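You operate a simulated robot arm through the tools that you are given. There is no shell and no other tool. Be economical: measure what you need, move in short steps, check, and stop when the job is done.

The job below is to be done with a simulated two-armed robot. You get a single attempt, and the scene is never put back.

## Task
Set the wheel stand's brake gap to 5 mm and put the brake on.
Fine: slacken the black lock knob, wind the orange knob until the pointer shows 5, and tighten the lock until its marks meet.

The check looks at the end state, three seconds after you hand in, the way a careful person would. Anything else that was tipped, shoved, dropped, spilled or broken makes it a failure.

## Robot
Two 7-joint arms with fingered hands on one trunk, on a base that drives. Base frame: it is fixed to the floor where the robot stands at the start and does not move with it; the origin is under the middle of the robot, x ahead of it, y to its left, z up. Lengths are in m, angles in degrees, forces in N, time in s.
The left shoulder is at the start at [0.037, 0.215, 1.046], the right one opposite. With the tool pointing down near the work surface each hand reaches from about 0.1 to 0.68 m from the robot's upright axis, wherever it stands, measured 20 degrees to its own side. Places, roughly: axle knob [0.9, 0.4, 0.9]; brake adjuster knob [0.7, 0.1, 0.8]; brake lever of the wheel stand [0.8, 0, 0.9]; brake lock knob [0.7, 0, 0.8]. Payload 3.6 kg a hand.
The TCP of each hand is the grasp point between the finger pads, 0.022 m short of the fingertips. In the tool frame z runs along the fingers and y along their closing line. Largest opening 0.132 m; the body of the gripper starts 0.06 m behind the TCP. The gripper is a hand of 4 fingers: y runs from the thumb to the fingers, the wrist lies at [0, 0, -0.203] in the tool frame, and closing takes about 1.5 s.
Orientation is that of the tool frame in the base frame, as a unit quaternion [x, y, z, w]. With the fingers straight down and closing along the base's y, the tool's x points along the base's -x, its y along +y and its z along -z.

## Interface
- The arms move only by the tool play_rows. It takes "left_deltas", "right_deltas" or both (then of equal length, played together; a hand with none holds still); each is a list of rows, each a list of 3 entries, a list of its own where there are three numbers: the shift along the tool's x, y, z in m, then the turn, a rotation vector about the tool's x, y, z in degrees, then the closure, from 0 (fully open) to 1 (shut). In form: [[[tx, ty, tz], [wx, wy, wz], grip], ...]. A call has 1 to 10 rows; each row shifts and turns the commanded pose from where the row before left it, along the tool's axes as they then stand. Rows are played at 5 a second. More than 0.05 m and 8.6 degrees between two rows, or a gripper value outside its range, and nothing of the call is played. A pose out of reach is approached as far as the arm can. The call stops where the force on the tool passes 50 N (or 10 N more than at its start, if that is more) or the arm is blocked; 0.2 s more then pass. Each finger travels about 0.108 m/s and halts on what it meets, pressing with about 30 N; the grip force reading is that of the motor and also rises with nothing between the fingers. The clock runs only during rows and for 0.2 s after the last one: add rows that do not move to give the fingers time. The reply holds the time, the measured pose of the TCP, the force on the tool along the base axes, the opening and the grip force, in the units named above and with some noise, with the torque about the TCP (base axes, N m) and any sound that the robot's microphone picked up, and new pictures: "pictures" is both (left out), scene, wrist or none (wrist: the cameras of the hands that moved).
- Cameras (640 x 400 px; columns grow to the right, rows downward): "scene" is now at [0.1496, -0.0086, 1.0172]; the picture's right is [0.03, -1.00, 0.00], its down [0.21, 0.01, -0.98] and it looks along [0.98, 0.02, 0.21] (base axes); focal length 254 px, centre (320, 200). "left" rides on the left gripper at [-0.053, -0.053, -0.084] in its tool frame; the picture's right is [0.71, -0.71, 0.00], its down [0.53, 0.53, -0.67] and it looks along [0.47, 0.47, 0.74] (tool axes); focal length 247 px, centre (320, 200). "right" rides on the right gripper at [0.053, -0.053, -0.084] in its tool frame; the picture's right is [0.71, 0.71, 0.00], its down [-0.53, 0.53, -0.67] and it looks along [-0.47, 0.47, 0.74] (tool axes); focal length 247 px, centre (320, 200). There is no depth. A picture from a camera that has moved, and an enlarged one, comes with that camera's place and axes in the base frame and with its lens. The place of the scene camera against the robot may be out by one fixed shift of up to 0.025 m in any direction.
- move_column(by): slides the trunk up (or, below 0, down) by that many m; the arms and the scene camera ride with it, the base frame stays. It gives what a move gives, with no picture.
- drive_base(legs): drives the robot by 1 to 6 legs, each [ahead, turn to the left] in m and degrees, along the robot's own axes; the way and the turn of a leg run together, so that a leg with both is an arc; at most 1.5 m and 180 degrees a leg. The arms and the cameras ride along, it lands a little off, and it stops where it bumps. It gives what a move gives, and a new picture of the scene camera.
- hand_shape(shape, hand): the hand has 4 fingers and takes this shape, open, in about a second: jaw (thumb against the fingers, like two jaws); tri (thumb and two fingers); tip (a fingertip pinch); poke (one finger out to press); point (the index stretched); flat (the hand flat); cup (the hand cupped); fist (a fist). The gripper value then closes the fingers along that shape, each until it touches; the sizes above hold for jaw. It gives what a move gives, with no picture.
- aim_head(pan, tilt): turns the head with the scene camera to pan (to the left, within 60 degrees either way) and tilt (down, from -29 to 69), counted from straight ahead of the robot. It gives what a move gives, and a new picture of the scene camera.
- close_up(camera, box): a new picture of the part [left, top, right, bottom] of that camera's present view, enlarged. The clock stands still meanwhile.
- close_job(): hands the job in; it is judged then, once.

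Work in short steps. Places have to be worked out from the pictures, the camera data and where the tool is seen: move nearer, look again, correct. Check each grasp and each placing, and mend what went wrong. You have 120 turns and 260 pictures in all, those below and enlarged ones among them. Open the grippers and draw the arms clear of the work before you hand the job in, unless the task says otherwise; then end with one line.

The tools are called as name(argument=value, ...) on one line, values as JSON. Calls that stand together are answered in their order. play_rows: Moves the arms, as the interface text tells. Its arguments: {"type":"object","properties":{"left_deltas":{"type":"array"},"right_deltas":{"type":"array"},"pictures":{"type":"string","enum":["both","scene","wrist","none"]}},"required":[]} The other tools are called the same way: move_column (by) slides the trunk up or down; hand_shape (shape, hand) gives the hand a shape; drive_base (legs) drives the base; aim_head (pan, tilt) turns the head that bears the scene camera; close_up (camera, box) takes an enlarged picture of a part of a camera's view; close_job () hands the job in.

At the start:

```text
time_s: 0.0
left_position: [0.5213, 0.2296, 1.1795]
left_ee_rot: [0.0, 1.0, 0.0, -0.001]
left_wrist_force: [-0.3, 0.0, -0.6]
left_ft_torque: [-0.02, 0.03, 0.03]
left_opening: 0.1316
left_grip_force: 0.1
left_shape: jaw
right_position: [0.4575, -0.1588, 1.1983]
right_ee_rot: [0.0, 1.0, 0.0, 0.0]
right_wrist_force: [-0.8, -0.5, -0.2]
right_ft_torque: [0.0, 0.04, 0.02]
right_opening: 0.132
right_grip_force: 0.0
right_shape: jaw
trunk travel left (down, up): [-0.325, 0.351]
robot x, y, heading: [0.0017, -0.0017, -0.3]
head pan, tilt: [1.5, -12.5]
```

scene: 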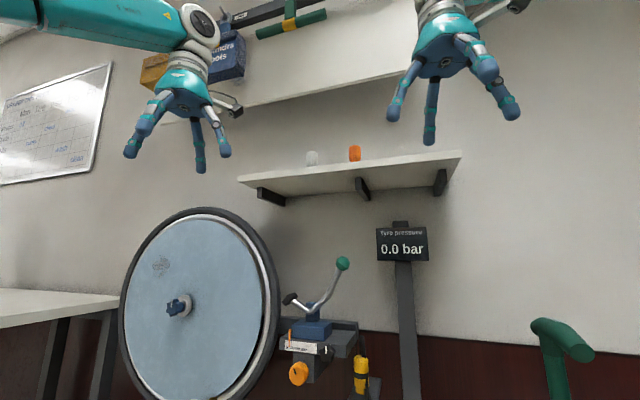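
right: 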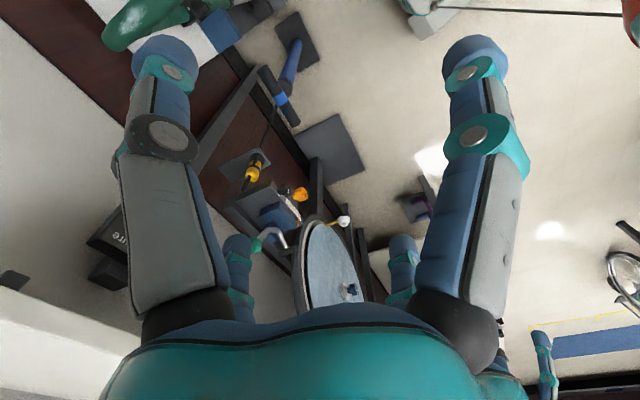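
left: 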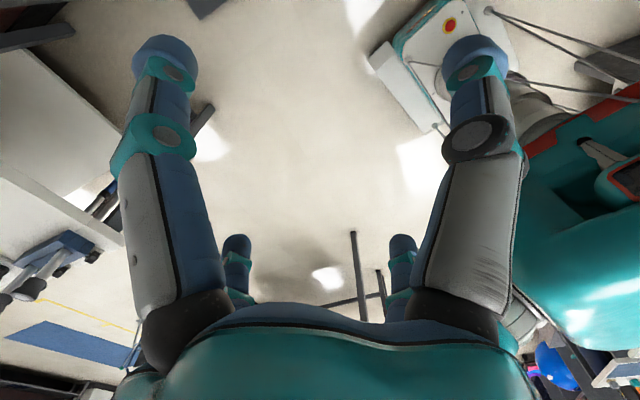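

The stand is in the lower part of the scene picture; I aim the head down to see the brake assembly.

aim_head(pan=0, tilt=20)

close_up(camera="scene", box=[220, 80, 420, 240])

```text
time_s: 1.0
left_position: [0.5215, 0.2289, 1.1791]
left_ee_rot: [0.0, 1.0, 0.0, 0.0]
left_wrist_force: [-0.3, 0.4, 0.3]
left_ft_torque: [0.03, -0.02, 0.0]
left_opening: 0.1318
left_grip_force: 0.0
left_shape: jaw
right_position: [0.4566, -0.1585, 1.1999]
right_ee_rot: [0.001, 1.0, 0.0, -0.001]
right_wrist_force: [-0.1, -1.1, -0.2]
right_ft_torque: [-0.01, -0.02, 0.01]
right_opening: 0.132
right_grip_force: 0.1
right_shape: jaw
trunk travel left (down, up): [-0.325, 0.351]
robot x, y, heading: [0.0022, -0.0026, 0.1]
head pan, tilt: [0.0, 20.0]
camera scene: at [0.1602, -0.0107, 0.9662], right [0.0, -1.0, 0.0], down [-0.34, 0.0, -0.94], along [0.94, 0.0, -0.34], focal length 254 px, centre (320, 200)
```

scene: 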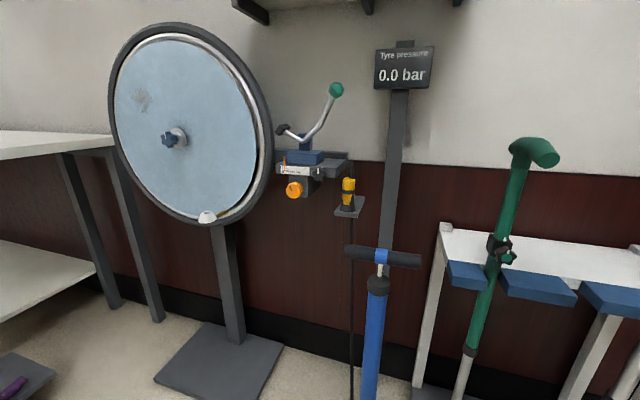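

```text
2.50 times, centred on (320, 160) of scene
camera zoom: at [0.1602, -0.0107, 0.9662], right [0.0, -1.0, 0.0], down [-0.34, 0.0, -0.94], along [0.94, 0.0, -0.34], focal length 636 px, centre (320, 300)
```

zoom: 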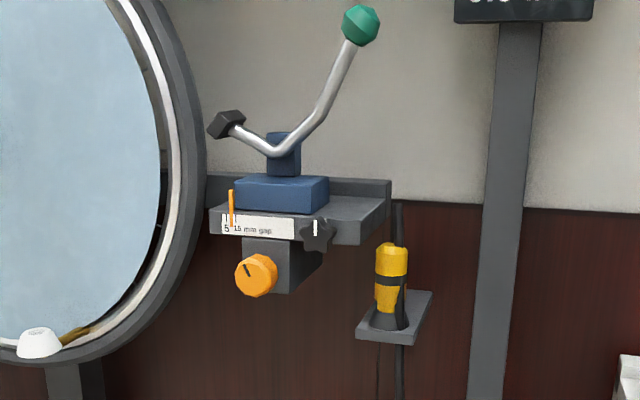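

I look closer at the scale, knobs and lever.

close_up(camera="scene", box=[270, 130, 350, 210])

close_up(camera="scene", box=[275, 150, 335, 187])

```text
5.00 times, centred on (310, 170) of scene
camera zoom: at [0.1602, -0.0107, 0.9662], right [0.0, -1.0, 0.0], down [-0.34, 0.0, -0.94], along [0.94, 0.0, -0.34], focal length 1272 px, centre (370, 350)
```

zoom: 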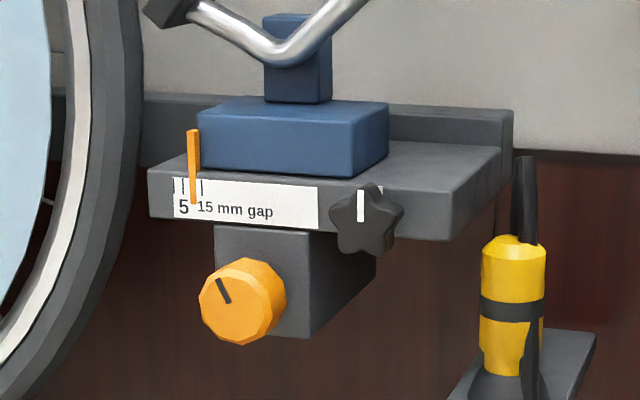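

```text
10.67 times, centred on (305, 168) of scene
camera zoom: at [0.1602, -0.0107, 0.9662], right [0.0, -1.0, 0.0], down [-0.34, 0.0, -0.94], along [0.94, 0.0, -0.34], focal length 2715 px, centre (480, 536)
```

zoom: 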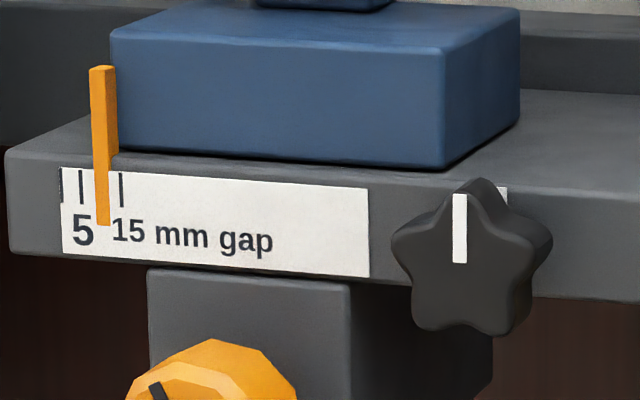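

The lock and adjuster face the robot, yawed about 17° to the left; the pointer stands around 10 now. I tilt the left hand to point forward.

play_rows(left_deltas=[[[0, 0, 0], [0, -8.5, 0], 0], [[0, 0, 0], [0, -8.5, 0], 0], [[0, 0, 0], [0, -8.5, 0], 0], [[0, 0, 0], [0, -8.5, 0], 0], [[0, 0, 0], [0, -8.5, 0], 0], [[0, 0, 0], [0, -8.5, 0], 0], [[0, 0, 0], [0, -8.5, 0], 0], [[0, 0, 0], [0, -8.5, 0], 0], [[0, 0, 0], [0, -8.5, 0], 0], [[0, 0, 0], [0, -8.5, 0], 0]], pictures="both")

```text
time_s: 3.2
left_position: [0.5205, 0.2292, 1.1781]
left_ee_rot: [-0.001, 0.736, 0.0, 0.676]
left_wrist_force: [-0.1, 0.0, 0.5]
left_ft_torque: [-0.03, 0.04, -0.01]
left_opening: 0.1318
left_grip_force: 0.1
left_shape: jaw
right_position: [0.4582, -0.1574, 1.2001]
right_ee_rot: [0.001, 1.0, 0.0, -0.001]
right_wrist_force: [-0.3, 0.7, 0.5]
right_ft_torque: [0.0, -0.01, 0.02]
right_opening: 0.1319
right_grip_force: 0.1
right_shape: jaw
trunk travel left (down, up): [-0.325, 0.351]
robot x, y, heading: [0.0029, 0.0021, -0.2]
head pan, tilt: [0.0, 20.0]
camera scene: at [0.1603, -0.0106, 0.9661], right [0.0, -1.0, 0.0], down [-0.34, 0.0, -0.94], along [0.94, 0.0, -0.34], focal length 254 px, centre (320, 200)
camera left: at [0.4419, 0.1751, 1.2384], right [-0.06, -0.71, -0.7], down [-0.71, 0.53, -0.47], along [0.7, 0.47, -0.54], focal length 247 px, centre (320, 200)
```

scene: 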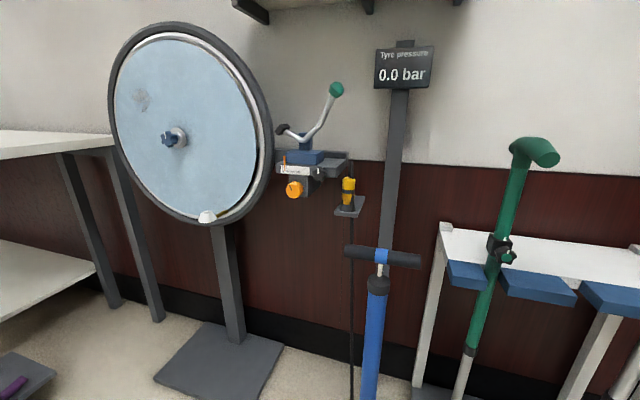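
left: 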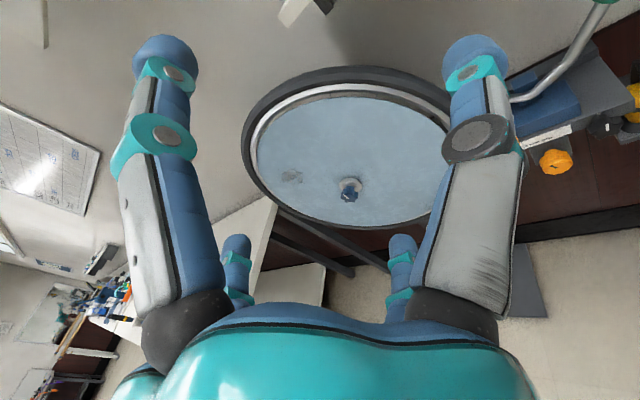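

The hand is nearly level. I finish pitch and yaw and move to a standoff in front of the lock knob.

play_rows(left_deltas=[[[0, 0, 0], [0, -4.8, 0], 0], [[0, 0, 0], [8.5, 0, 0], 0], [[0.042, -0.021, 0.005], [8.5, 0, 0], 0], [[0.043, -0.021, 0.011], [0, 0, 0], 0], [[0.043, -0.021, 0.011], [0, 0, 0], 0], [[0.043, -0.021, 0.011], [0, 0, 0], 0], [[0.043, -0.021, 0.011], [0, 0, 0], 0.3], [[0.043, -0.021, 0.011], [0, 0, 0], 0.3], [[0.043, -0.021, 0.011], [0, 0, 0], 0.3], [[0.043, -0.02, 0.01], [0, 0, 0], 0.3]])

```text
time_s: 5.4
left_position: [0.5267, 0.195, 1.1098]
left_ee_rot: [0.104, 0.701, -0.105, 0.698]
left_wrist_force: [0.0, 0.1, -0.2]
left_ft_torque: [-0.01, -0.03, 0.04]
left_opening: 0.0928
left_grip_force: 0.1
left_shape: jaw
left hand out of reach, approached as far as the arm can: row 4, 5, 6, 7, 8, 9, 10
right_position: [0.4564, -0.1578, 1.1991]
right_ee_rot: [0.0, 1.0, 0.0, 0.0]
right_wrist_force: [0.8, -0.4, -1.2]
right_ft_torque: [0.0, -0.03, 0.04]
right_opening: 0.132
right_grip_force: 0.1
right_shape: jaw
trunk travel left (down, up): [-0.325, 0.351]
robot x, y, heading: [-0.0014, -0.0011, -0.1]
head pan, tilt: [0.0, 20.0]
camera scene: at [0.1601, -0.0107, 0.9661], right [0.0, -1.0, 0.0], down [-0.34, 0.0, -0.94], along [0.94, 0.0, -0.34], focal length 254 px, centre (320, 200)
camera left: at [0.4317, 0.1676, 1.1624], right [-0.21, -0.68, -0.71], down [-0.49, 0.7, -0.52], along [0.85, 0.23, -0.48], focal length 247 px, centre (320, 200)
```

scene: 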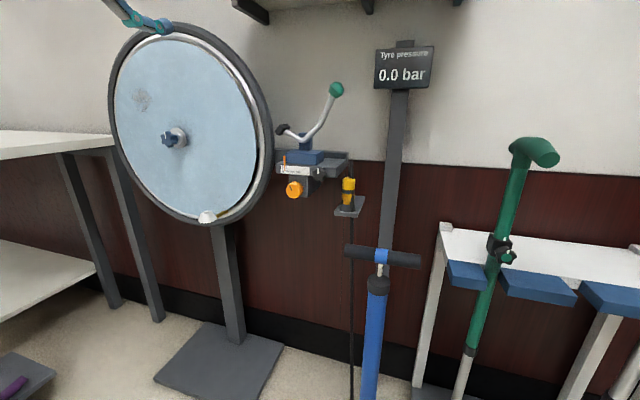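
left: 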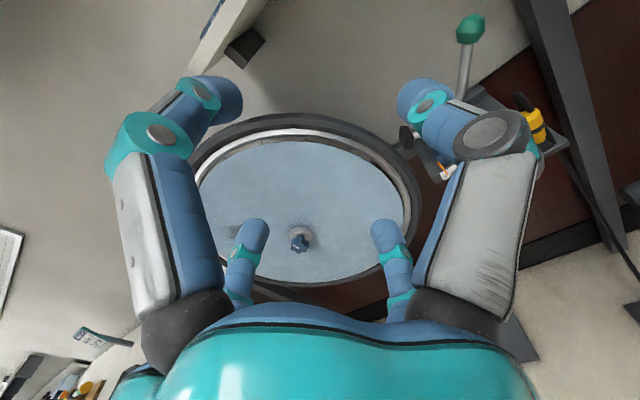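

The arm stopped short. I test whether smaller moves down still work from here.

play_rows(left_deltas=[[[0.04, 0, 0], [0, 0, 0], 0.3], [[0.04, 0, 0], [0, 0, 0], 0.3], [[0.04, 0, 0], [0, 0, 0], 0.3]], pictures="none")

play_rows(left_deltas=[[[0, 0, 0.04], [0, 0, 0], 0.3], [[0, 0, 0.04], [0, 0, 0], 0.3], [[0, 0, 0.04], [0, 0, 0], 0.3]], pictures="none")

```text
time_s: 6.2
left_position: [0.5266, 0.1955, 1.0983]
left_ee_rot: [0.104, 0.701, -0.104, 0.698]
left_wrist_force: [0.2, -0.1, 0.4]
left_ft_torque: [0.01, 0.01, -0.02]
left_opening: 0.0928
left_grip_force: 0.0
left_shape: jaw
left hand out of reach, approached as far as the arm can: row 1, 2, 3
right_position: [0.4568, -0.157, 1.2002]
right_ee_rot: [0.0, 1.0, -0.001, -0.001]
right_wrist_force: [0.2, -1.8, -0.3]
right_ft_torque: [0.0, 0.0, 0.0]
right_opening: 0.1319
right_grip_force: 0.0
right_shape: jaw
trunk travel left (down, up): [-0.325, 0.351]
robot x, y, heading: [0.0008, -0.0019, -0.0]
head pan, tilt: [0.0, 20.0]
```

```text
time_s: 7.0
left_position: [0.5814, 0.2023, 1.0762]
left_ee_rot: [0.105, 0.701, -0.105, 0.698]
left_wrist_force: [0.2, 0.5, -0.4]
left_ft_torque: [-0.01, -0.02, 0.04]
left_opening: 0.0928
left_grip_force: 0.0
left_shape: jaw
left hand out of reach, approached as far as the arm can: row 1, 2, 3
right_position: [0.4572, -0.1568, 1.1997]
right_ee_rot: [0.0, 1.0, 0.0, -0.001]
right_wrist_force: [-0.4, -0.1, -0.3]
right_ft_torque: [0.01, -0.02, 0.01]
right_opening: 0.1316
right_grip_force: 0.0
right_shape: jaw
trunk travel left (down, up): [-0.325, 0.351]
robot x, y, heading: [-0.0002, 0.0014, -0.0]
head pan, tilt: [0.0, 20.0]
```

Extending worked; the limit is the arm's bend. I lower the trunk so that the shoulders come level with the knobs.

move_column(by=-0.24)

aim_head(pan=0, tilt=5)

```text
time_s: 9.5
left_position: [0.6231, 0.2007, 0.6967]
left_ee_rot: [0.091, 0.783, -0.118, 0.603]
left_wrist_force: [0.1, 0.4, 0.8]
left_ft_torque: [0.0, -0.01, -0.04]
left_opening: 0.0927
left_grip_force: 0.2
left_shape: jaw
right_position: [0.456, -0.159, 0.961]
right_ee_rot: [0.001, 1.0, 0.0, 0.0]
right_wrist_force: [0.5, 0.3, 0.6]
right_ft_torque: [0.0, 0.01, 0.0]
right_opening: 0.1318
right_grip_force: 0.1
right_shape: jaw
trunk travel left (down, up): [-0.085, 0.591]
robot x, y, heading: [-0.0001, -0.0013, 0.1]
head pan, tilt: [0.0, 20.0]
```

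```text
time_s: 10.2
left_position: [0.6234, 0.2015, 0.697]
left_ee_rot: [0.09, 0.784, -0.117, 0.603]
left_wrist_force: [1.0, -0.4, -0.3]
left_ft_torque: [0.01, 0.01, 0.03]
left_opening: 0.0928
left_grip_force: 0.0
left_shape: jaw
right_position: [0.457, -0.1585, 0.9595]
right_ee_rot: [0.001, 1.0, 0.0, -0.001]
right_wrist_force: [0.3, 0.0, 0.0]
right_ft_torque: [-0.02, 0.0, -0.03]
right_opening: 0.1318
right_grip_force: 0.0
right_shape: jaw
trunk travel left (down, up): [-0.085, 0.591]
robot x, y, heading: [0.0021, 0.0004, -0.2]
head pan, tilt: [0.0, 5.0]
camera scene: at [0.1637, -0.0107, 0.7407], right [0.0, -1.0, 0.0], down [-0.09, 0.0, -1.0], along [1.0, 0.0, -0.09], focal length 254 px, centre (320, 200)
```

scene: 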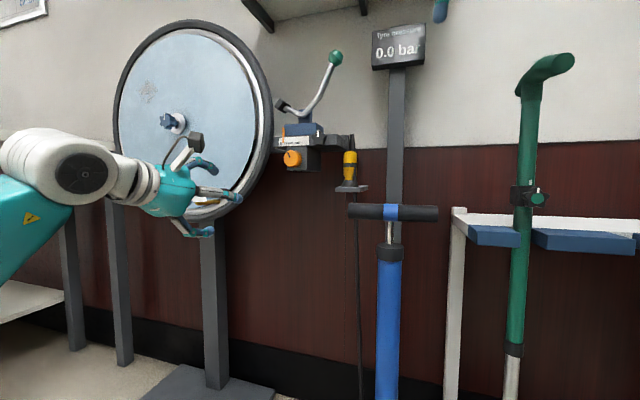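

The hand ran on toward an earlier commanded pose. I play one tiny upward move to see what the command now is.

play_rows(left_deltas=[[[-0.04, 0, -0.02], [0, 0, 0], 0.3], [[-0.04, 0, -0.02], [0, 0, 0], 0.3]], pictures="none")

```text
time_s: 10.8
left_position: [0.6043, 0.2136, 0.7843]
left_ee_rot: [0.091, 0.784, -0.118, 0.603]
left_wrist_force: [-0.1, 0.6, -0.4]
left_ft_torque: [0.02, 0.04, -0.03]
left_opening: 0.0926
left_grip_force: 0.0
left_shape: jaw
right_position: [0.457, -0.1574, 0.9602]
right_ee_rot: [0.0, 1.0, 0.0, 0.0]
right_wrist_force: [0.0, -0.6, -0.3]
right_ft_torque: [0.0, 0.02, 0.0]
right_opening: 0.1319
right_grip_force: 0.0
right_shape: jaw
trunk travel left (down, up): [-0.085, 0.591]
robot x, y, heading: [0.0005, -0.0032, -0.2]
head pan, tilt: [0.0, 5.0]
```

Commands re-reference to the measured pose. I level the hand and shift right toward the standoff before the knobs.

play_rows(left_deltas=[[[0, 0, 0], [0, -7.5, 0], 0.3], [[0, 0, 0], [0, -7.5, 0], 0.3], [[-0.01, -0.035, 0], [0, 0, 0], 0.3], [[-0.01, -0.035, 0], [0, 0, 0], 0.3], [[-0.01, -0.035, 0], [0, 0, 0], 0.3], [[-0.01, -0.035, 0], [0, 0, 0], 0.3], [[-0.01, -0.035, 0], [0, 0, 0], 0.3]])

```text
time_s: 12.4
left_position: [0.6052, 0.2129, 0.7833]
left_ee_rot: [0.075, 0.698, -0.129, 0.7]
left_wrist_force: [0.9, -0.7, 0.3]
left_ft_torque: [-0.01, -0.03, 0.0]
left_opening: 0.0927
left_grip_force: 0.1
left_shape: jaw
left hand out of reach, approached as far as the arm can: row 3, 4, 5, 6, 7
right_position: [0.4566, -0.1576, 0.9596]
right_ee_rot: [0.0, 1.0, 0.001, 0.0]
right_wrist_force: [0.1, 0.2, -0.2]
right_ft_torque: [-0.01, 0.03, -0.01]
right_opening: 0.1318
right_grip_force: 0.1
right_shape: jaw
trunk travel left (down, up): [-0.085, 0.591]
robot x, y, heading: [-0.0008, -0.0022, -0.0]
head pan, tilt: [0.0, 5.0]
camera scene: at [0.1637, -0.0107, 0.7407], right [0.0, -1.0, 0.0], down [-0.09, 0.0, -1.0], along [1.0, 0.0, -0.09], focal length 254 px, centre (320, 200)
camera left: at [0.5108, 0.1889, 0.8389], right [-0.21, -0.73, -0.65], down [-0.5, 0.65, -0.57], along [0.84, 0.2, -0.5], focal length 247 px, centre (320, 200)
```

scene: 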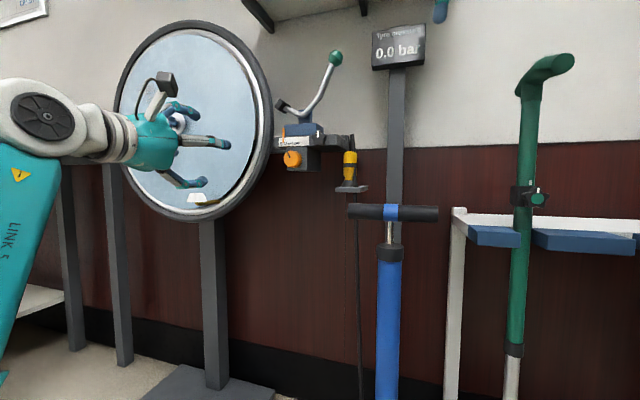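
left: 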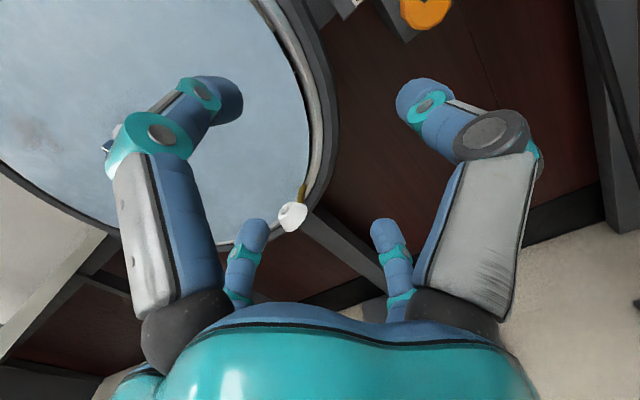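

Reaching right is limited by the arm, so I reposition the base: heading −17° (square to the stand) with the knobs in front of the left shoulder. I back away first so the hand swings clear.

drive_base(legs=[[-0.25, 0], [0, 30], [0.158, 0], [0, -47]])

```text
time_s: 18.3
left_position: [0.4984, 0.2631, 0.7852]
left_ee_rot: [0.089, 0.695, -0.153, 0.697]
left_wrist_force: [-0.6, -0.2, 0.6]
left_ft_torque: [0.04, -0.05, -0.01]
left_opening: 0.0924
left_grip_force: 0.0
left_shape: jaw
right_position: [0.3325, -0.097, 0.9585]
right_ee_rot: [0.021, 1.0, 0.0, -0.001]
right_wrist_force: [0.5, 0.2, 1.0]
right_ft_torque: [0.0, 0.04, -0.02]
right_opening: 0.1318
right_grip_force: 0.0
right_shape: jaw
trunk travel left (down, up): [-0.085, 0.591]
robot x, y, heading: [-0.1211, 0.089, -2.2]
head pan, tilt: [0.0, 5.0]
stopped in leg 4: the robot was blocked; the commanded pose is now the measured one
camera scene: at [0.0479, 0.0684, 0.7407], right [-0.04, -1.0, 0.0], down [-0.09, 0.0, -1.0], along [1.0, -0.04, -0.09], focal length 254 px, centre (320, 200)
```

scene: 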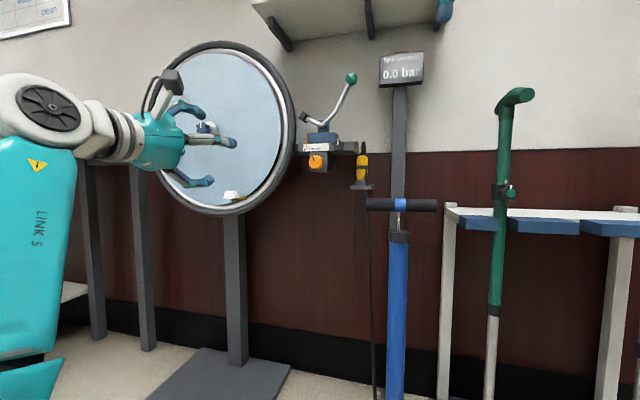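

The base was blocked while turning right. I look around for what it met.

aim_head(pan=-55, tilt=40)

aim_head(pan=55, tilt=40)

aim_head(pan=0, tilt=65)

```text
time_s: 19.5
left_position: [0.4965, 0.2615, 0.7846]
left_ee_rot: [0.09, 0.694, -0.155, 0.697]
left_wrist_force: [0.7, -0.1, -0.2]
left_ft_torque: [0.0, 0.0, -0.01]
left_opening: 0.0926
left_grip_force: 0.1
left_shape: jaw
right_position: [0.3335, -0.0979, 0.9617]
right_ee_rot: [0.021, 1.0, 0.0, -0.001]
right_wrist_force: [-0.5, 0.1, 0.0]
right_ft_torque: [-0.01, 0.05, -0.01]
right_opening: 0.132
right_grip_force: 0.1
right_shape: jaw
trunk travel left (down, up): [-0.085, 0.591]
robot x, y, heading: [-0.1149, 0.0876, -2.4]
head pan, tilt: [-55.0, 40.0]
camera scene: at [0.0018, 0.0004, 0.6851], right [-0.84, -0.54, 0.0], down [-0.35, 0.54, -0.77], along [0.41, -0.65, -0.64], focal length 254 px, centre (320, 200)
```

scene: 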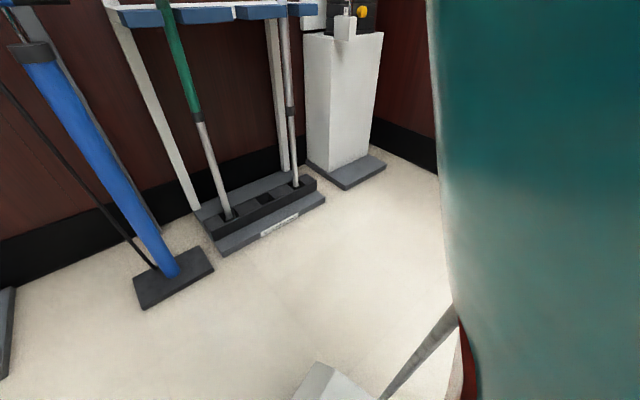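

```text
time_s: 21.4
left_position: [0.4974, 0.2619, 0.7846]
left_ee_rot: [0.09, 0.694, -0.155, 0.697]
left_wrist_force: [0.4, -0.1, 0.4]
left_ft_torque: [0.01, 0.0, -0.02]
left_opening: 0.0924
left_grip_force: 0.0
left_shape: jaw
right_position: [0.3324, -0.0977, 0.9596]
right_ee_rot: [0.02, 1.0, 0.0, 0.0]
right_wrist_force: [0.7, 0.8, 0.5]
right_ft_torque: [-0.03, 0.03, 0.0]
right_opening: 0.1319
right_grip_force: 0.0
right_shape: jaw
trunk travel left (down, up): [-0.085, 0.591]
robot x, y, heading: [-0.1136, 0.0877, -2.5]
head pan, tilt: [55.0, 40.0]
camera scene: at [0.0077, 0.1395, 0.685], right [0.79, -0.61, 0.0], down [-0.39, -0.51, -0.77], along [0.47, 0.61, -0.64], focal length 254 px, centre (320, 200)
```

scene: 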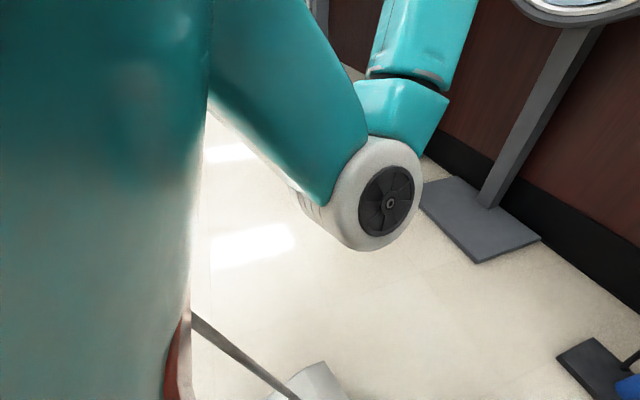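

```text
time_s: 22.6
left_position: [0.4961, 0.262, 0.7857]
left_ee_rot: [0.09, 0.694, -0.155, 0.697]
left_wrist_force: [0.3, -0.4, -0.7]
left_ft_torque: [0.01, 0.0, 0.02]
left_opening: 0.0925
left_grip_force: 0.0
left_shape: jaw
right_position: [0.3346, -0.0971, 0.961]
right_ee_rot: [0.02, 1.0, 0.0, -0.001]
right_wrist_force: [0.0, -0.4, 0.3]
right_ft_torque: [0.01, 0.03, 0.01]
right_opening: 0.1319
right_grip_force: 0.0
right_shape: jaw
trunk travel left (down, up): [-0.085, 0.591]
robot x, y, heading: [-0.1162, 0.0869, -2.5]
head pan, tilt: [0.0, 65.0]
camera scene: at [0.0166, 0.0695, 0.6527], right [-0.04, -1.0, 0.0], down [-0.91, 0.04, -0.42], along [0.42, -0.02, -0.91], focal length 254 px, centre (320, 200)
```

scene: 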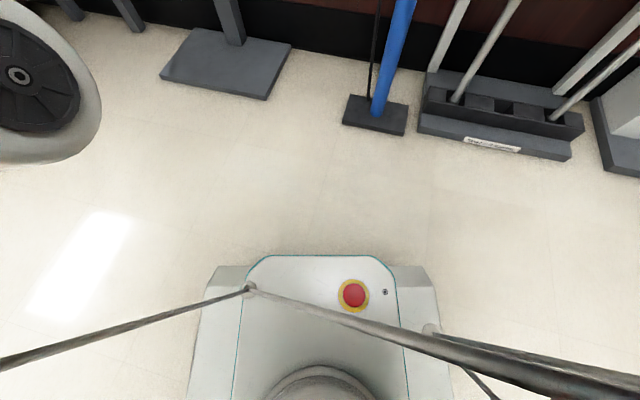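

Nothing in front blocks it, so probably the rear met something. I go forward a bit and then turn.

drive_base(legs=[[0.075, 0], [0, -14.5]])

```text
time_s: 24.4
left_position: [0.5976, 0.1605, 0.7687]
left_ee_rot: [0.187, 0.691, -0.179, 0.674]
left_wrist_force: [0.1, 0.0, 1.3]
left_ft_torque: [0.06, 0.02, 0.02]
left_opening: 0.0925
left_grip_force: 0.1
left_shape: jaw
right_position: [0.3627, -0.181, 0.9623]
right_ee_rot: [0.118, 0.993, 0.0, 0.0]
right_wrist_force: [-0.5, 0.3, 0.1]
right_ft_torque: [0.01, -0.02, 0.0]
right_opening: 0.1319
right_grip_force: 0.3
right_shape: jaw
trunk travel left (down, up): [-0.085, 0.591]
robot x, y, heading: [-0.0418, 0.0954, -13.5]
head pan, tilt: [0.0, 65.0]
stopped in leg 2: the robot was blocked; the commanded pose is now the measured one
camera scene: at [0.0873, 0.0486, 0.6527], right [-0.23, -0.97, 0.0], down [-0.88, 0.21, -0.42], along [0.41, -0.1, -0.91], focal length 254 px, centre (320, 200)
```

scene: 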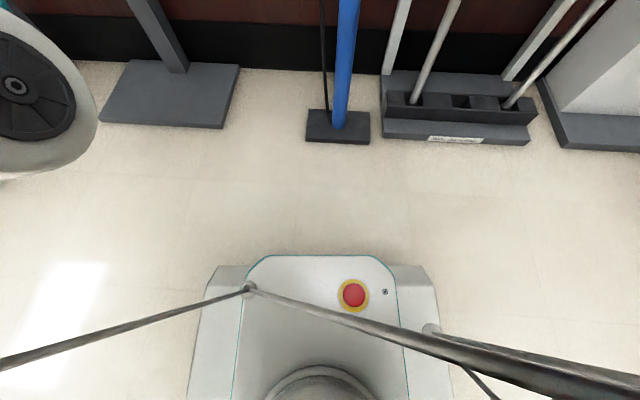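

Close to the wanted heading. I look where the left arm stands relative to the stand.

aim_head(pan=25, tilt=12)

close_up(camera="left", box=[0, 0, 640, 400])

```text
time_s: 25.7
left_position: [0.598, 0.1603, 0.7676]
left_ee_rot: [0.185, 0.692, -0.178, 0.675]
left_wrist_force: [-0.7, 0.7, 0.4]
left_ft_torque: [0.0, 0.01, -0.02]
left_opening: 0.0926
left_grip_force: 0.0
left_shape: jaw
right_position: [0.3628, -0.181, 0.961]
right_ee_rot: [0.118, 0.993, 0.001, -0.001]
right_wrist_force: [-0.3, 0.6, -0.6]
right_ft_torque: [-0.01, 0.01, 0.01]
right_opening: 0.1319
right_grip_force: 0.0
right_shape: jaw
trunk travel left (down, up): [-0.085, 0.591]
robot x, y, heading: [-0.0395, 0.0943, -13.5]
head pan, tilt: [25.0, 12.0]
camera scene: at [0.1197, 0.0815, 0.7293], right [0.2, -0.98, 0.0], down [-0.21, -0.04, -0.98], along [0.96, 0.19, -0.21], focal length 254 px, centre (320, 200)
```

scene: 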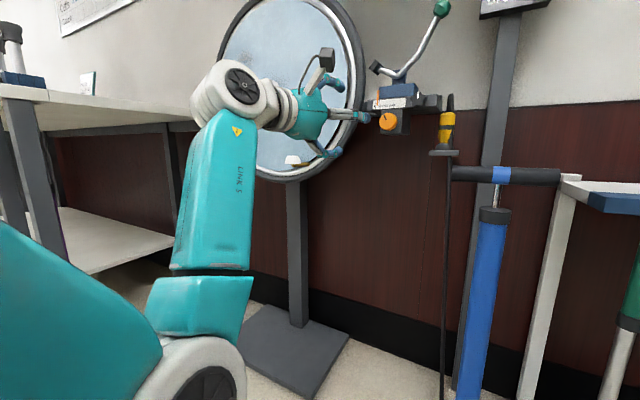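

```text
1.00 times, centred on (320, 200) of left (not enlarged: the box is as wide or as high as the picture)
camera zoom: at [0.5001, 0.1546, 0.8228], right [-0.37, -0.6, -0.71], down [-0.33, 0.8, -0.51], along [0.87, 0.05, -0.49], focal length 247 px, centre (320, 200)
```

zoom: 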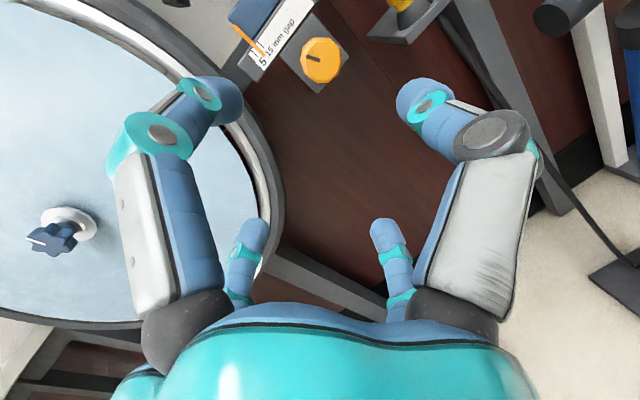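

Knob estimate: orange face at about (0.74, 0.055, 0.78), lock at about (0.735, 0.004, 0.828). The hand is yawed −30°, so I straighten it to −17° and slide to a standoff.

play_rows(left_deltas=[[[0, -0.02, -0.02], [0, 0, 0], 0.3], [[0, -0.02, 0], [-6.4, 0, 0], 0.3], [[0, -0.02, 0], [-6.3, 0, 0], 0.3], [[-0.02, -0.02, 0], [0, 0, 0], 0.3], [[-0.02, -0.02, 0], [0, 0, 0], 0.3]])

```text
time_s: 26.3
left_position: [0.5882, 0.2181, 0.7502]
left_ee_rot: [0.194, 0.677, -0.069, 0.707]
left_wrist_force: [-0.2, 0.1, -0.4]
left_ft_torque: [-0.01, -0.02, -0.02]
left_opening: 0.0921
left_grip_force: 0.1
left_shape: jaw
left hand out of reach, approached as far as the arm can: row 1, 2, 3
right_position: [0.3616, -0.1796, 0.9617]
right_ee_rot: [0.118, 0.993, 0.001, 0.0]
right_wrist_force: [0.1, -0.4, 0.6]
right_ft_torque: [0.0, -0.01, -0.01]
right_opening: 0.132
right_grip_force: 0.1
right_shape: jaw
trunk travel left (down, up): [-0.085, 0.591]
robot x, y, heading: [-0.0403, 0.0964, -13.7]
head pan, tilt: [25.0, 12.0]
stopped in row 3 (left hand): the arm was blocked; the commanded pose is now the measured one
camera scene: at [0.1196, 0.0814, 0.7294], right [0.2, -0.98, 0.0], down [-0.2, -0.04, -0.98], along [0.96, 0.2, -0.21], focal length 254 px, centre (320, 200)
camera left: at [0.4883, 0.1908, 0.7913], right [-0.2, -0.53, -0.82], down [-0.39, 0.81, -0.43], along [0.9, 0.24, -0.37], focal length 247 px, centre (320, 200)
```

scene: 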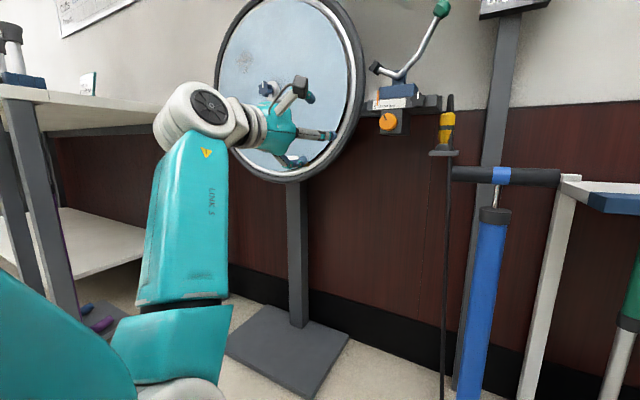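
left: 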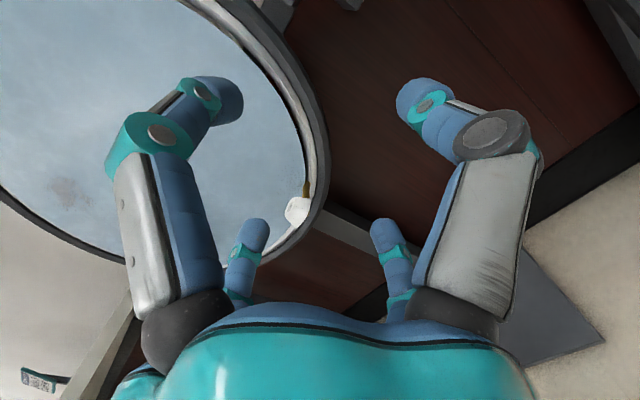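

The folded arm keeps hitting its limits; backing the base to extend the arm would help, but I need to know what is behind-left. I look with the right wrist camera.

close_up(camera="right", box=[0, 0, 640, 400])

aim_head(pan=60, tilt=25)

```text
1.00 times, centred on (320, 200) of right (not enlarged: the box is as wide or as high as the picture)
camera zoom: at [0.2982, -0.2212, 1.0467], right [-0.52, 0.85, 0.0], down [0.63, 0.39, 0.67], along [0.57, 0.35, -0.74], focal length 247 px, centre (320, 200)
```

zoom: 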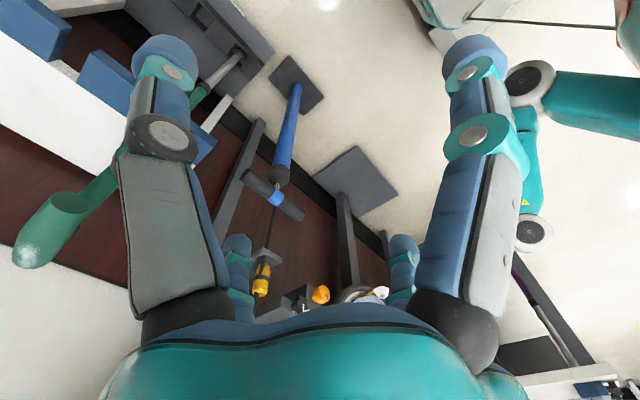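

```text
time_s: 27.3
left_position: [0.5885, 0.2184, 0.749]
left_ee_rot: [0.193, 0.677, -0.069, 0.707]
left_wrist_force: [1.2, 0.3, -0.5]
left_ft_torque: [0.02, 0.0, 0.02]
left_opening: 0.0924
left_grip_force: 0.1
left_shape: jaw
right_position: [0.3617, -0.1808, 0.9624]
right_ee_rot: [0.117, 0.993, 0.001, 0.0]
right_wrist_force: [1.5, 0.1, -0.5]
right_ft_torque: [-0.06, 0.0, -0.01]
right_opening: 0.1318
right_grip_force: 0.1
right_shape: jaw
trunk travel left (down, up): [-0.085, 0.591]
robot x, y, heading: [-0.0461, 0.0916, -13.5]
head pan, tilt: [60.0, 25.0]
camera scene: at [0.0918, 0.1297, 0.7084], right [0.72, -0.69, 0.0], down [-0.29, -0.31, -0.91], along [0.62, 0.66, -0.42], focal length 254 px, centre (320, 200)
```

scene: 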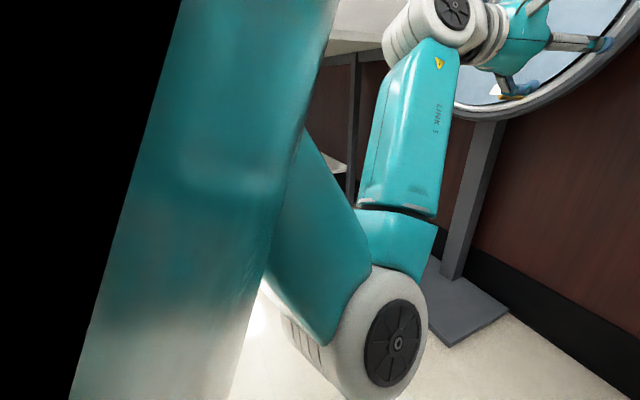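

The elbow hangs low so the wrist must bend hard. Raising the trunk with the elbow down should let the forearm point forward, so I raise it and then bring the hand down.

move_column(by=0.3)

play_rows(left_deltas=[[[0.04, 0, 0], [0, 0, 0], 0.3], [[0.04, 0, 0], [0, 0, 0], 0.3], [[0.04, 0, 0], [0, 0, 0], 0.3], [[0.04, 0, 0], [0, 0, 0], 0.3]], pictures="none")

aim_head(pan=25, tilt=35)

```text
time_s: 30.3
left_position: [0.5921, 0.2226, 1.0588]
left_ee_rot: [0.195, 0.671, -0.061, 0.713]
left_wrist_force: [-0.3, -0.3, -0.1]
left_ft_torque: [-0.01, 0.0, -0.01]
left_opening: 0.0926
left_grip_force: 0.0
left_shape: jaw
right_position: [0.3624, -0.1807, 1.2618]
right_ee_rot: [0.117, 0.993, 0.001, -0.001]
right_wrist_force: [0.3, 0.3, 0.5]
right_ft_torque: [-0.01, -0.05, 0.01]
right_opening: 0.1318
right_grip_force: 0.1
right_shape: jaw
trunk travel left (down, up): [-0.385, 0.291]
robot x, y, heading: [-0.04, 0.0935, -13.5]
head pan, tilt: [60.0, 25.0]
```

```text
time_s: 31.3
left_position: [0.6, 0.2425, 0.8971]
left_ee_rot: [0.192, 0.677, -0.071, 0.707]
left_wrist_force: [0.8, 0.5, 0.3]
left_ft_torque: [-0.03, 0.0, 0.01]
left_opening: 0.0923
left_grip_force: 0.1
left_shape: jaw
right_position: [0.362, -0.1804, 1.2619]
right_ee_rot: [0.117, 0.993, 0.0, -0.001]
right_wrist_force: [-0.2, -0.7, 0.6]
right_ft_torque: [0.0, 0.02, 0.05]
right_opening: 0.1321
right_grip_force: 0.1
right_shape: jaw
trunk travel left (down, up): [-0.385, 0.291]
robot x, y, heading: [-0.0367, 0.0933, -13.3]
head pan, tilt: [60.0, 25.0]
```

```text
time_s: 32.3
left_position: [0.5988, 0.2417, 0.8968]
left_ee_rot: [0.193, 0.677, -0.069, 0.707]
left_wrist_force: [1.0, -0.1, 0.1]
left_ft_torque: [0.01, -0.01, -0.01]
left_opening: 0.0925
left_grip_force: 0.0
left_shape: jaw
right_position: [0.3628, -0.1815, 1.2629]
right_ee_rot: [0.118, 0.993, 0.002, 0.0]
right_wrist_force: [0.3, 0.1, 0.2]
right_ft_torque: [-0.01, 0.01, -0.01]
right_opening: 0.1319
right_grip_force: 0.0
right_shape: jaw
trunk travel left (down, up): [-0.385, 0.291]
robot x, y, heading: [-0.0423, 0.0924, -13.7]
head pan, tilt: [25.0, 35.0]
camera scene: at [0.1088, 0.082, 1.0045], right [0.2, -0.98, 0.0], down [-0.56, -0.11, -0.82], along [0.8, 0.16, -0.57], focal length 254 px, centre (320, 200)
```

scene: 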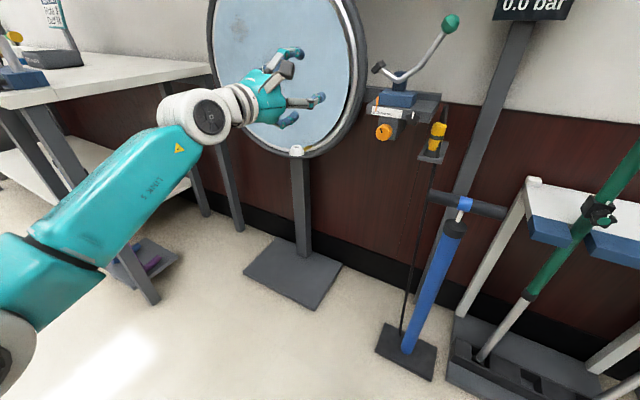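

The arm posture is much better. I move to the standoff in front of the lock knob.

play_rows(left_deltas=[[[0, -0.038, 0], [0, 0, 0], 0.3], [[0, -0.038, 0], [-4.5, 0, 0], 0.3], [[0.012, -0.038, 0.005], [0, 0, 0], 0.3], [[0.012, -0.038, 0.015], [0, 0, 0], 0.3], [[0.012, -0.038, 0.015], [0, 0, 0], 0.3]])

```text
time_s: 33.3
left_position: [0.5865, 0.1661, 0.8228]
left_ee_rot: [0.219, 0.672, 0.029, 0.707]
left_wrist_force: [-0.1, 0.3, -0.6]
left_ft_torque: [-0.02, 0.02, -0.03]
left_opening: 0.0923
left_grip_force: 0.0
left_shape: jaw
right_position: [0.3619, -0.1799, 1.2621]
right_ee_rot: [0.118, 0.993, 0.0, 0.0]
right_wrist_force: [-0.5, 0.5, -0.4]
right_ft_torque: [-0.02, -0.03, 0.02]
right_opening: 0.1321
right_grip_force: 0.0
right_shape: jaw
trunk travel left (down, up): [-0.385, 0.291]
robot x, y, heading: [-0.0417, 0.0909, -13.2]
head pan, tilt: [25.0, 35.0]
stopped in row 5 (left hand): the arm was blocked; the commanded pose is now the measured one
camera scene: at [0.1091, 0.0823, 1.0044], right [0.2, -0.98, 0.0], down [-0.56, -0.11, -0.82], along [0.8, 0.16, -0.57], focal length 254 px, centre (320, 200)
camera left: at [0.4879, 0.1217, 0.8533], right [-0.11, -0.4, -0.91], down [-0.46, 0.83, -0.31], along [0.88, 0.38, -0.28], focal length 247 px, centre (320, 200)
```

scene: 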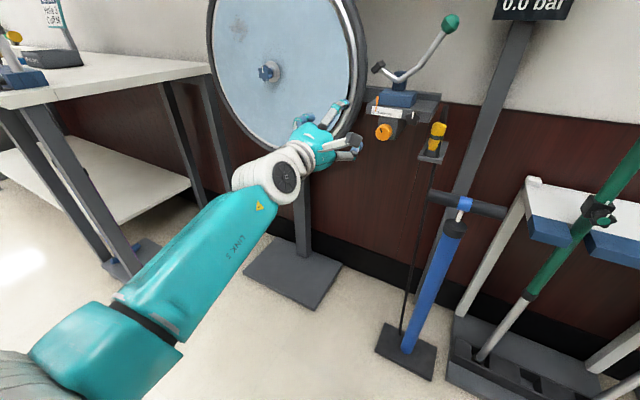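
left: 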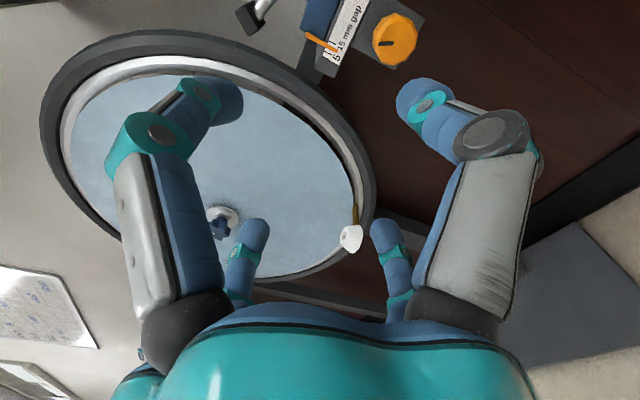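

The roll joint seems to be at its limit; I roll the hand the comfortable way (+z) and straighten yaw.

play_rows(left_deltas=[[[0, 0, -0.01], [0, 0, 8.5], 0.3], [[0, 0, -0.01], [0, 0, 8.5], 0.3], [[0, 0, 0], [0, 0, 8.5], 0.3], [[0, 0, 0], [0, 0, 8.5], 0.3], [[0, 0, 0], [0, 0, 8.5], 0.3], [[0, 0, 0], [0, 0, 8.5], 0.3]], pictures="scene")

```text
time_s: 34.7
left_position: [0.5864, 0.2296, 0.805]
left_ee_rot: [0.489, 0.508, 0.318, 0.635]
left_wrist_force: [-0.3, -0.1, -0.9]
left_ft_torque: [0.01, -0.01, -0.01]
left_opening: 0.0925
left_grip_force: 0.1
left_shape: jaw
left hand out of reach, approached as far as the arm can: row 5, 6
right_position: [0.3635, -0.1803, 1.2623]
right_ee_rot: [0.118, 0.993, 0.001, 0.001]
right_wrist_force: [0.5, -0.3, -0.3]
right_ft_torque: [0.0, 0.0, 0.02]
right_opening: 0.1319
right_grip_force: 0.0
right_shape: jaw
trunk travel left (down, up): [-0.385, 0.291]
robot x, y, heading: [-0.0407, 0.0924, -13.6]
head pan, tilt: [25.0, 35.0]
camera scene: at [0.1089, 0.082, 1.0044], right [0.2, -0.98, 0.0], down [-0.56, -0.11, -0.82], along [0.8, 0.16, -0.57], focal length 254 px, centre (320, 200)
```

scene: 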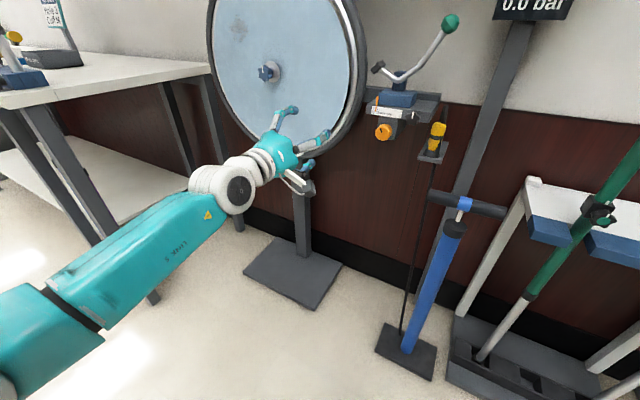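

The left arm's comfortable zone is about 20° to its left, so I want the robot a bit further right: near its start spot, but heading −17°. I retrace over ground already driven: turn left, back up, straighten, go forward, then turn right.

drive_base(legs=[[0, 13.5], [0, 30], [-0.2, 0], [0, -30]])

```text
time_s: 38.1
left_position: [0.272, 0.5952, 0.8062]
left_ee_rot: [0.266, 0.651, 0.529, 0.475]
left_wrist_force: [-0.1, 0.1, 0.2]
left_ft_torque: [0.01, -0.04, -0.03]
left_opening: 0.0924
left_grip_force: 0.0
left_shape: jaw
right_position: [0.3857, 0.1415, 1.264]
right_ee_rot: [-0.254, 0.967, 0.0, 0.002]
right_wrist_force: [-1.1, 0.5, 0.8]
right_ft_torque: [-0.02, -0.08, 0.01]
right_opening: 0.1321
right_grip_force: 0.0
right_shape: jaw
trunk travel left (down, up): [-0.385, 0.291]
robot x, y, heading: [-0.0738, 0.0436, 27.0]
head pan, tilt: [25.0, 35.0]
stopped in leg 3: the robot was blocked; the commanded pose is now the measured one
camera scene: at [0.0311, 0.1369, 1.0049], right [0.79, -0.62, 0.0], down [-0.35, -0.45, -0.82], along [0.51, 0.64, -0.57], focal length 254 px, centre (320, 200)
```

scene: 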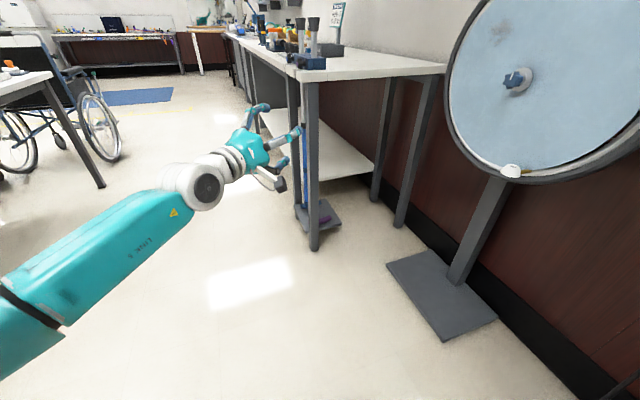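

Blocked with no contact force and at a spot the base had passed before. I try a small further back-up to see whether it really is blocked.

drive_base(legs=[[-0.04, 0]])

aim_head(pan=60, tilt=30)

```text
time_s: 39.0
left_position: [0.2375, 0.575, 0.8073]
left_ee_rot: [0.268, 0.651, 0.529, 0.474]
left_wrist_force: [0.0, 0.5, -0.2]
left_ft_torque: [-0.03, 0.02, -0.01]
left_opening: 0.0924
left_grip_force: 0.1
left_shape: jaw
right_position: [0.3514, 0.122, 1.2643]
right_ee_rot: [-0.252, 0.968, 0.001, 0.0]
right_wrist_force: [0.3, -1.0, 0.0]
right_ft_torque: [0.03, -0.02, 0.0]
right_opening: 0.1321
right_grip_force: 0.0
right_shape: jaw
trunk travel left (down, up): [-0.385, 0.291]
robot x, y, heading: [-0.1113, 0.0258, 27.1]
head pan, tilt: [25.0, 35.0]
camera scene: at [-0.0037, 0.117, 1.0049], right [0.79, -0.62, 0.0], down [-0.35, -0.45, -0.82], along [0.51, 0.65, -0.57], focal length 254 px, centre (320, 200)
```

scene: 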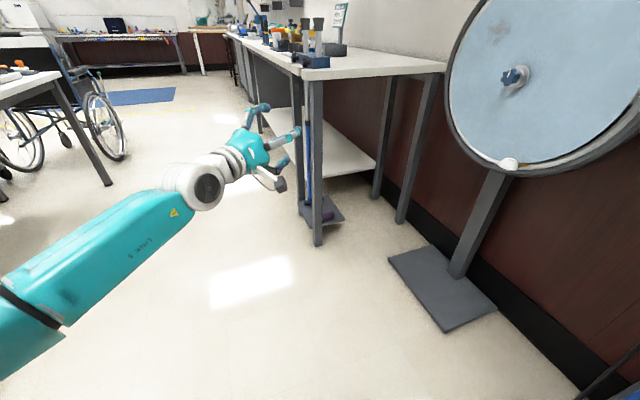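

```text
time_s: 40.0
left_position: [0.2378, 0.5752, 0.8055]
left_ee_rot: [0.269, 0.652, 0.528, 0.474]
left_wrist_force: [-0.4, -0.8, -0.2]
left_ft_torque: [0.0, 0.0, -0.02]
left_opening: 0.0924
left_grip_force: 0.1
left_shape: jaw
right_position: [0.3542, 0.1239, 1.2633]
right_ee_rot: [-0.253, 0.967, 0.001, -0.001]
right_wrist_force: [-0.2, -0.5, 0.5]
right_ft_torque: [0.0, -0.01, 0.0]
right_opening: 0.1321
right_grip_force: 0.1
right_shape: jaw
trunk travel left (down, up): [-0.385, 0.291]
robot x, y, heading: [-0.1128, 0.023, 27.0]
head pan, tilt: [60.0, 30.0]
camera scene: at [-0.051, 0.1391, 1.0122], right [1.0, -0.05, 0.0], down [-0.03, -0.5, -0.87], along [0.05, 0.86, -0.5], focal length 254 px, centre (320, 200)
```

scene: 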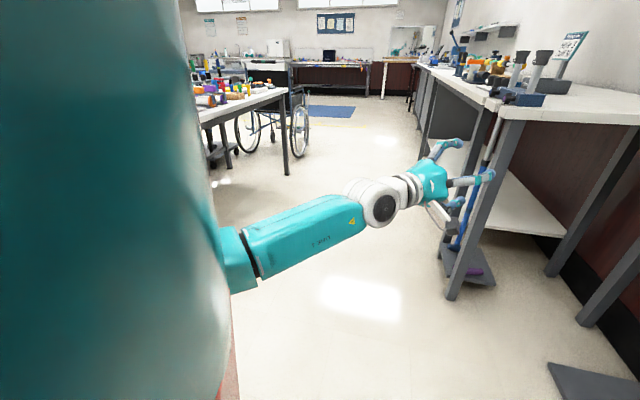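

It moved freely, so small legs work. I straighten the heading in pieces.

drive_base(legs=[[0, -14], [0, -13]])

```text
time_s: 42.0
left_position: [0.4523, 0.3602, 0.8056]
left_ee_rot: [0.41, 0.573, 0.405, 0.583]
left_wrist_force: [0.3, 0.0, 0.1]
left_ft_torque: [-0.04, 0.0, 0.04]
left_opening: 0.0925
left_grip_force: 0.1
left_shape: jaw
right_position: [0.3537, -0.0971, 1.2631]
right_ee_rot: [-0.025, 1.0, 0.0, 0.0]
right_wrist_force: [0.2, -0.4, 0.9]
right_ft_torque: [-0.01, 0.0, 0.0]
right_opening: 0.1321
right_grip_force: 0.1
right_shape: jaw
trunk travel left (down, up): [-0.385, 0.291]
robot x, y, heading: [-0.1094, 0.0475, -0.1]
head pan, tilt: [60.0, 30.0]
camera scene: at [0.0013, 0.1137, 1.0123], right [0.87, -0.5, 0.0], down [-0.25, -0.43, -0.87], along [0.43, 0.75, -0.5], focal length 254 px, centre (320, 200)
```

scene: 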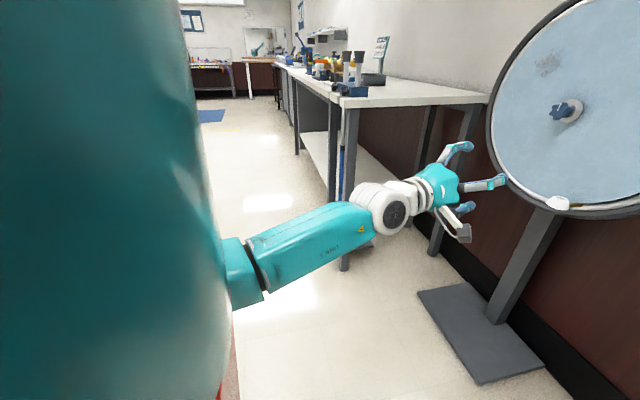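

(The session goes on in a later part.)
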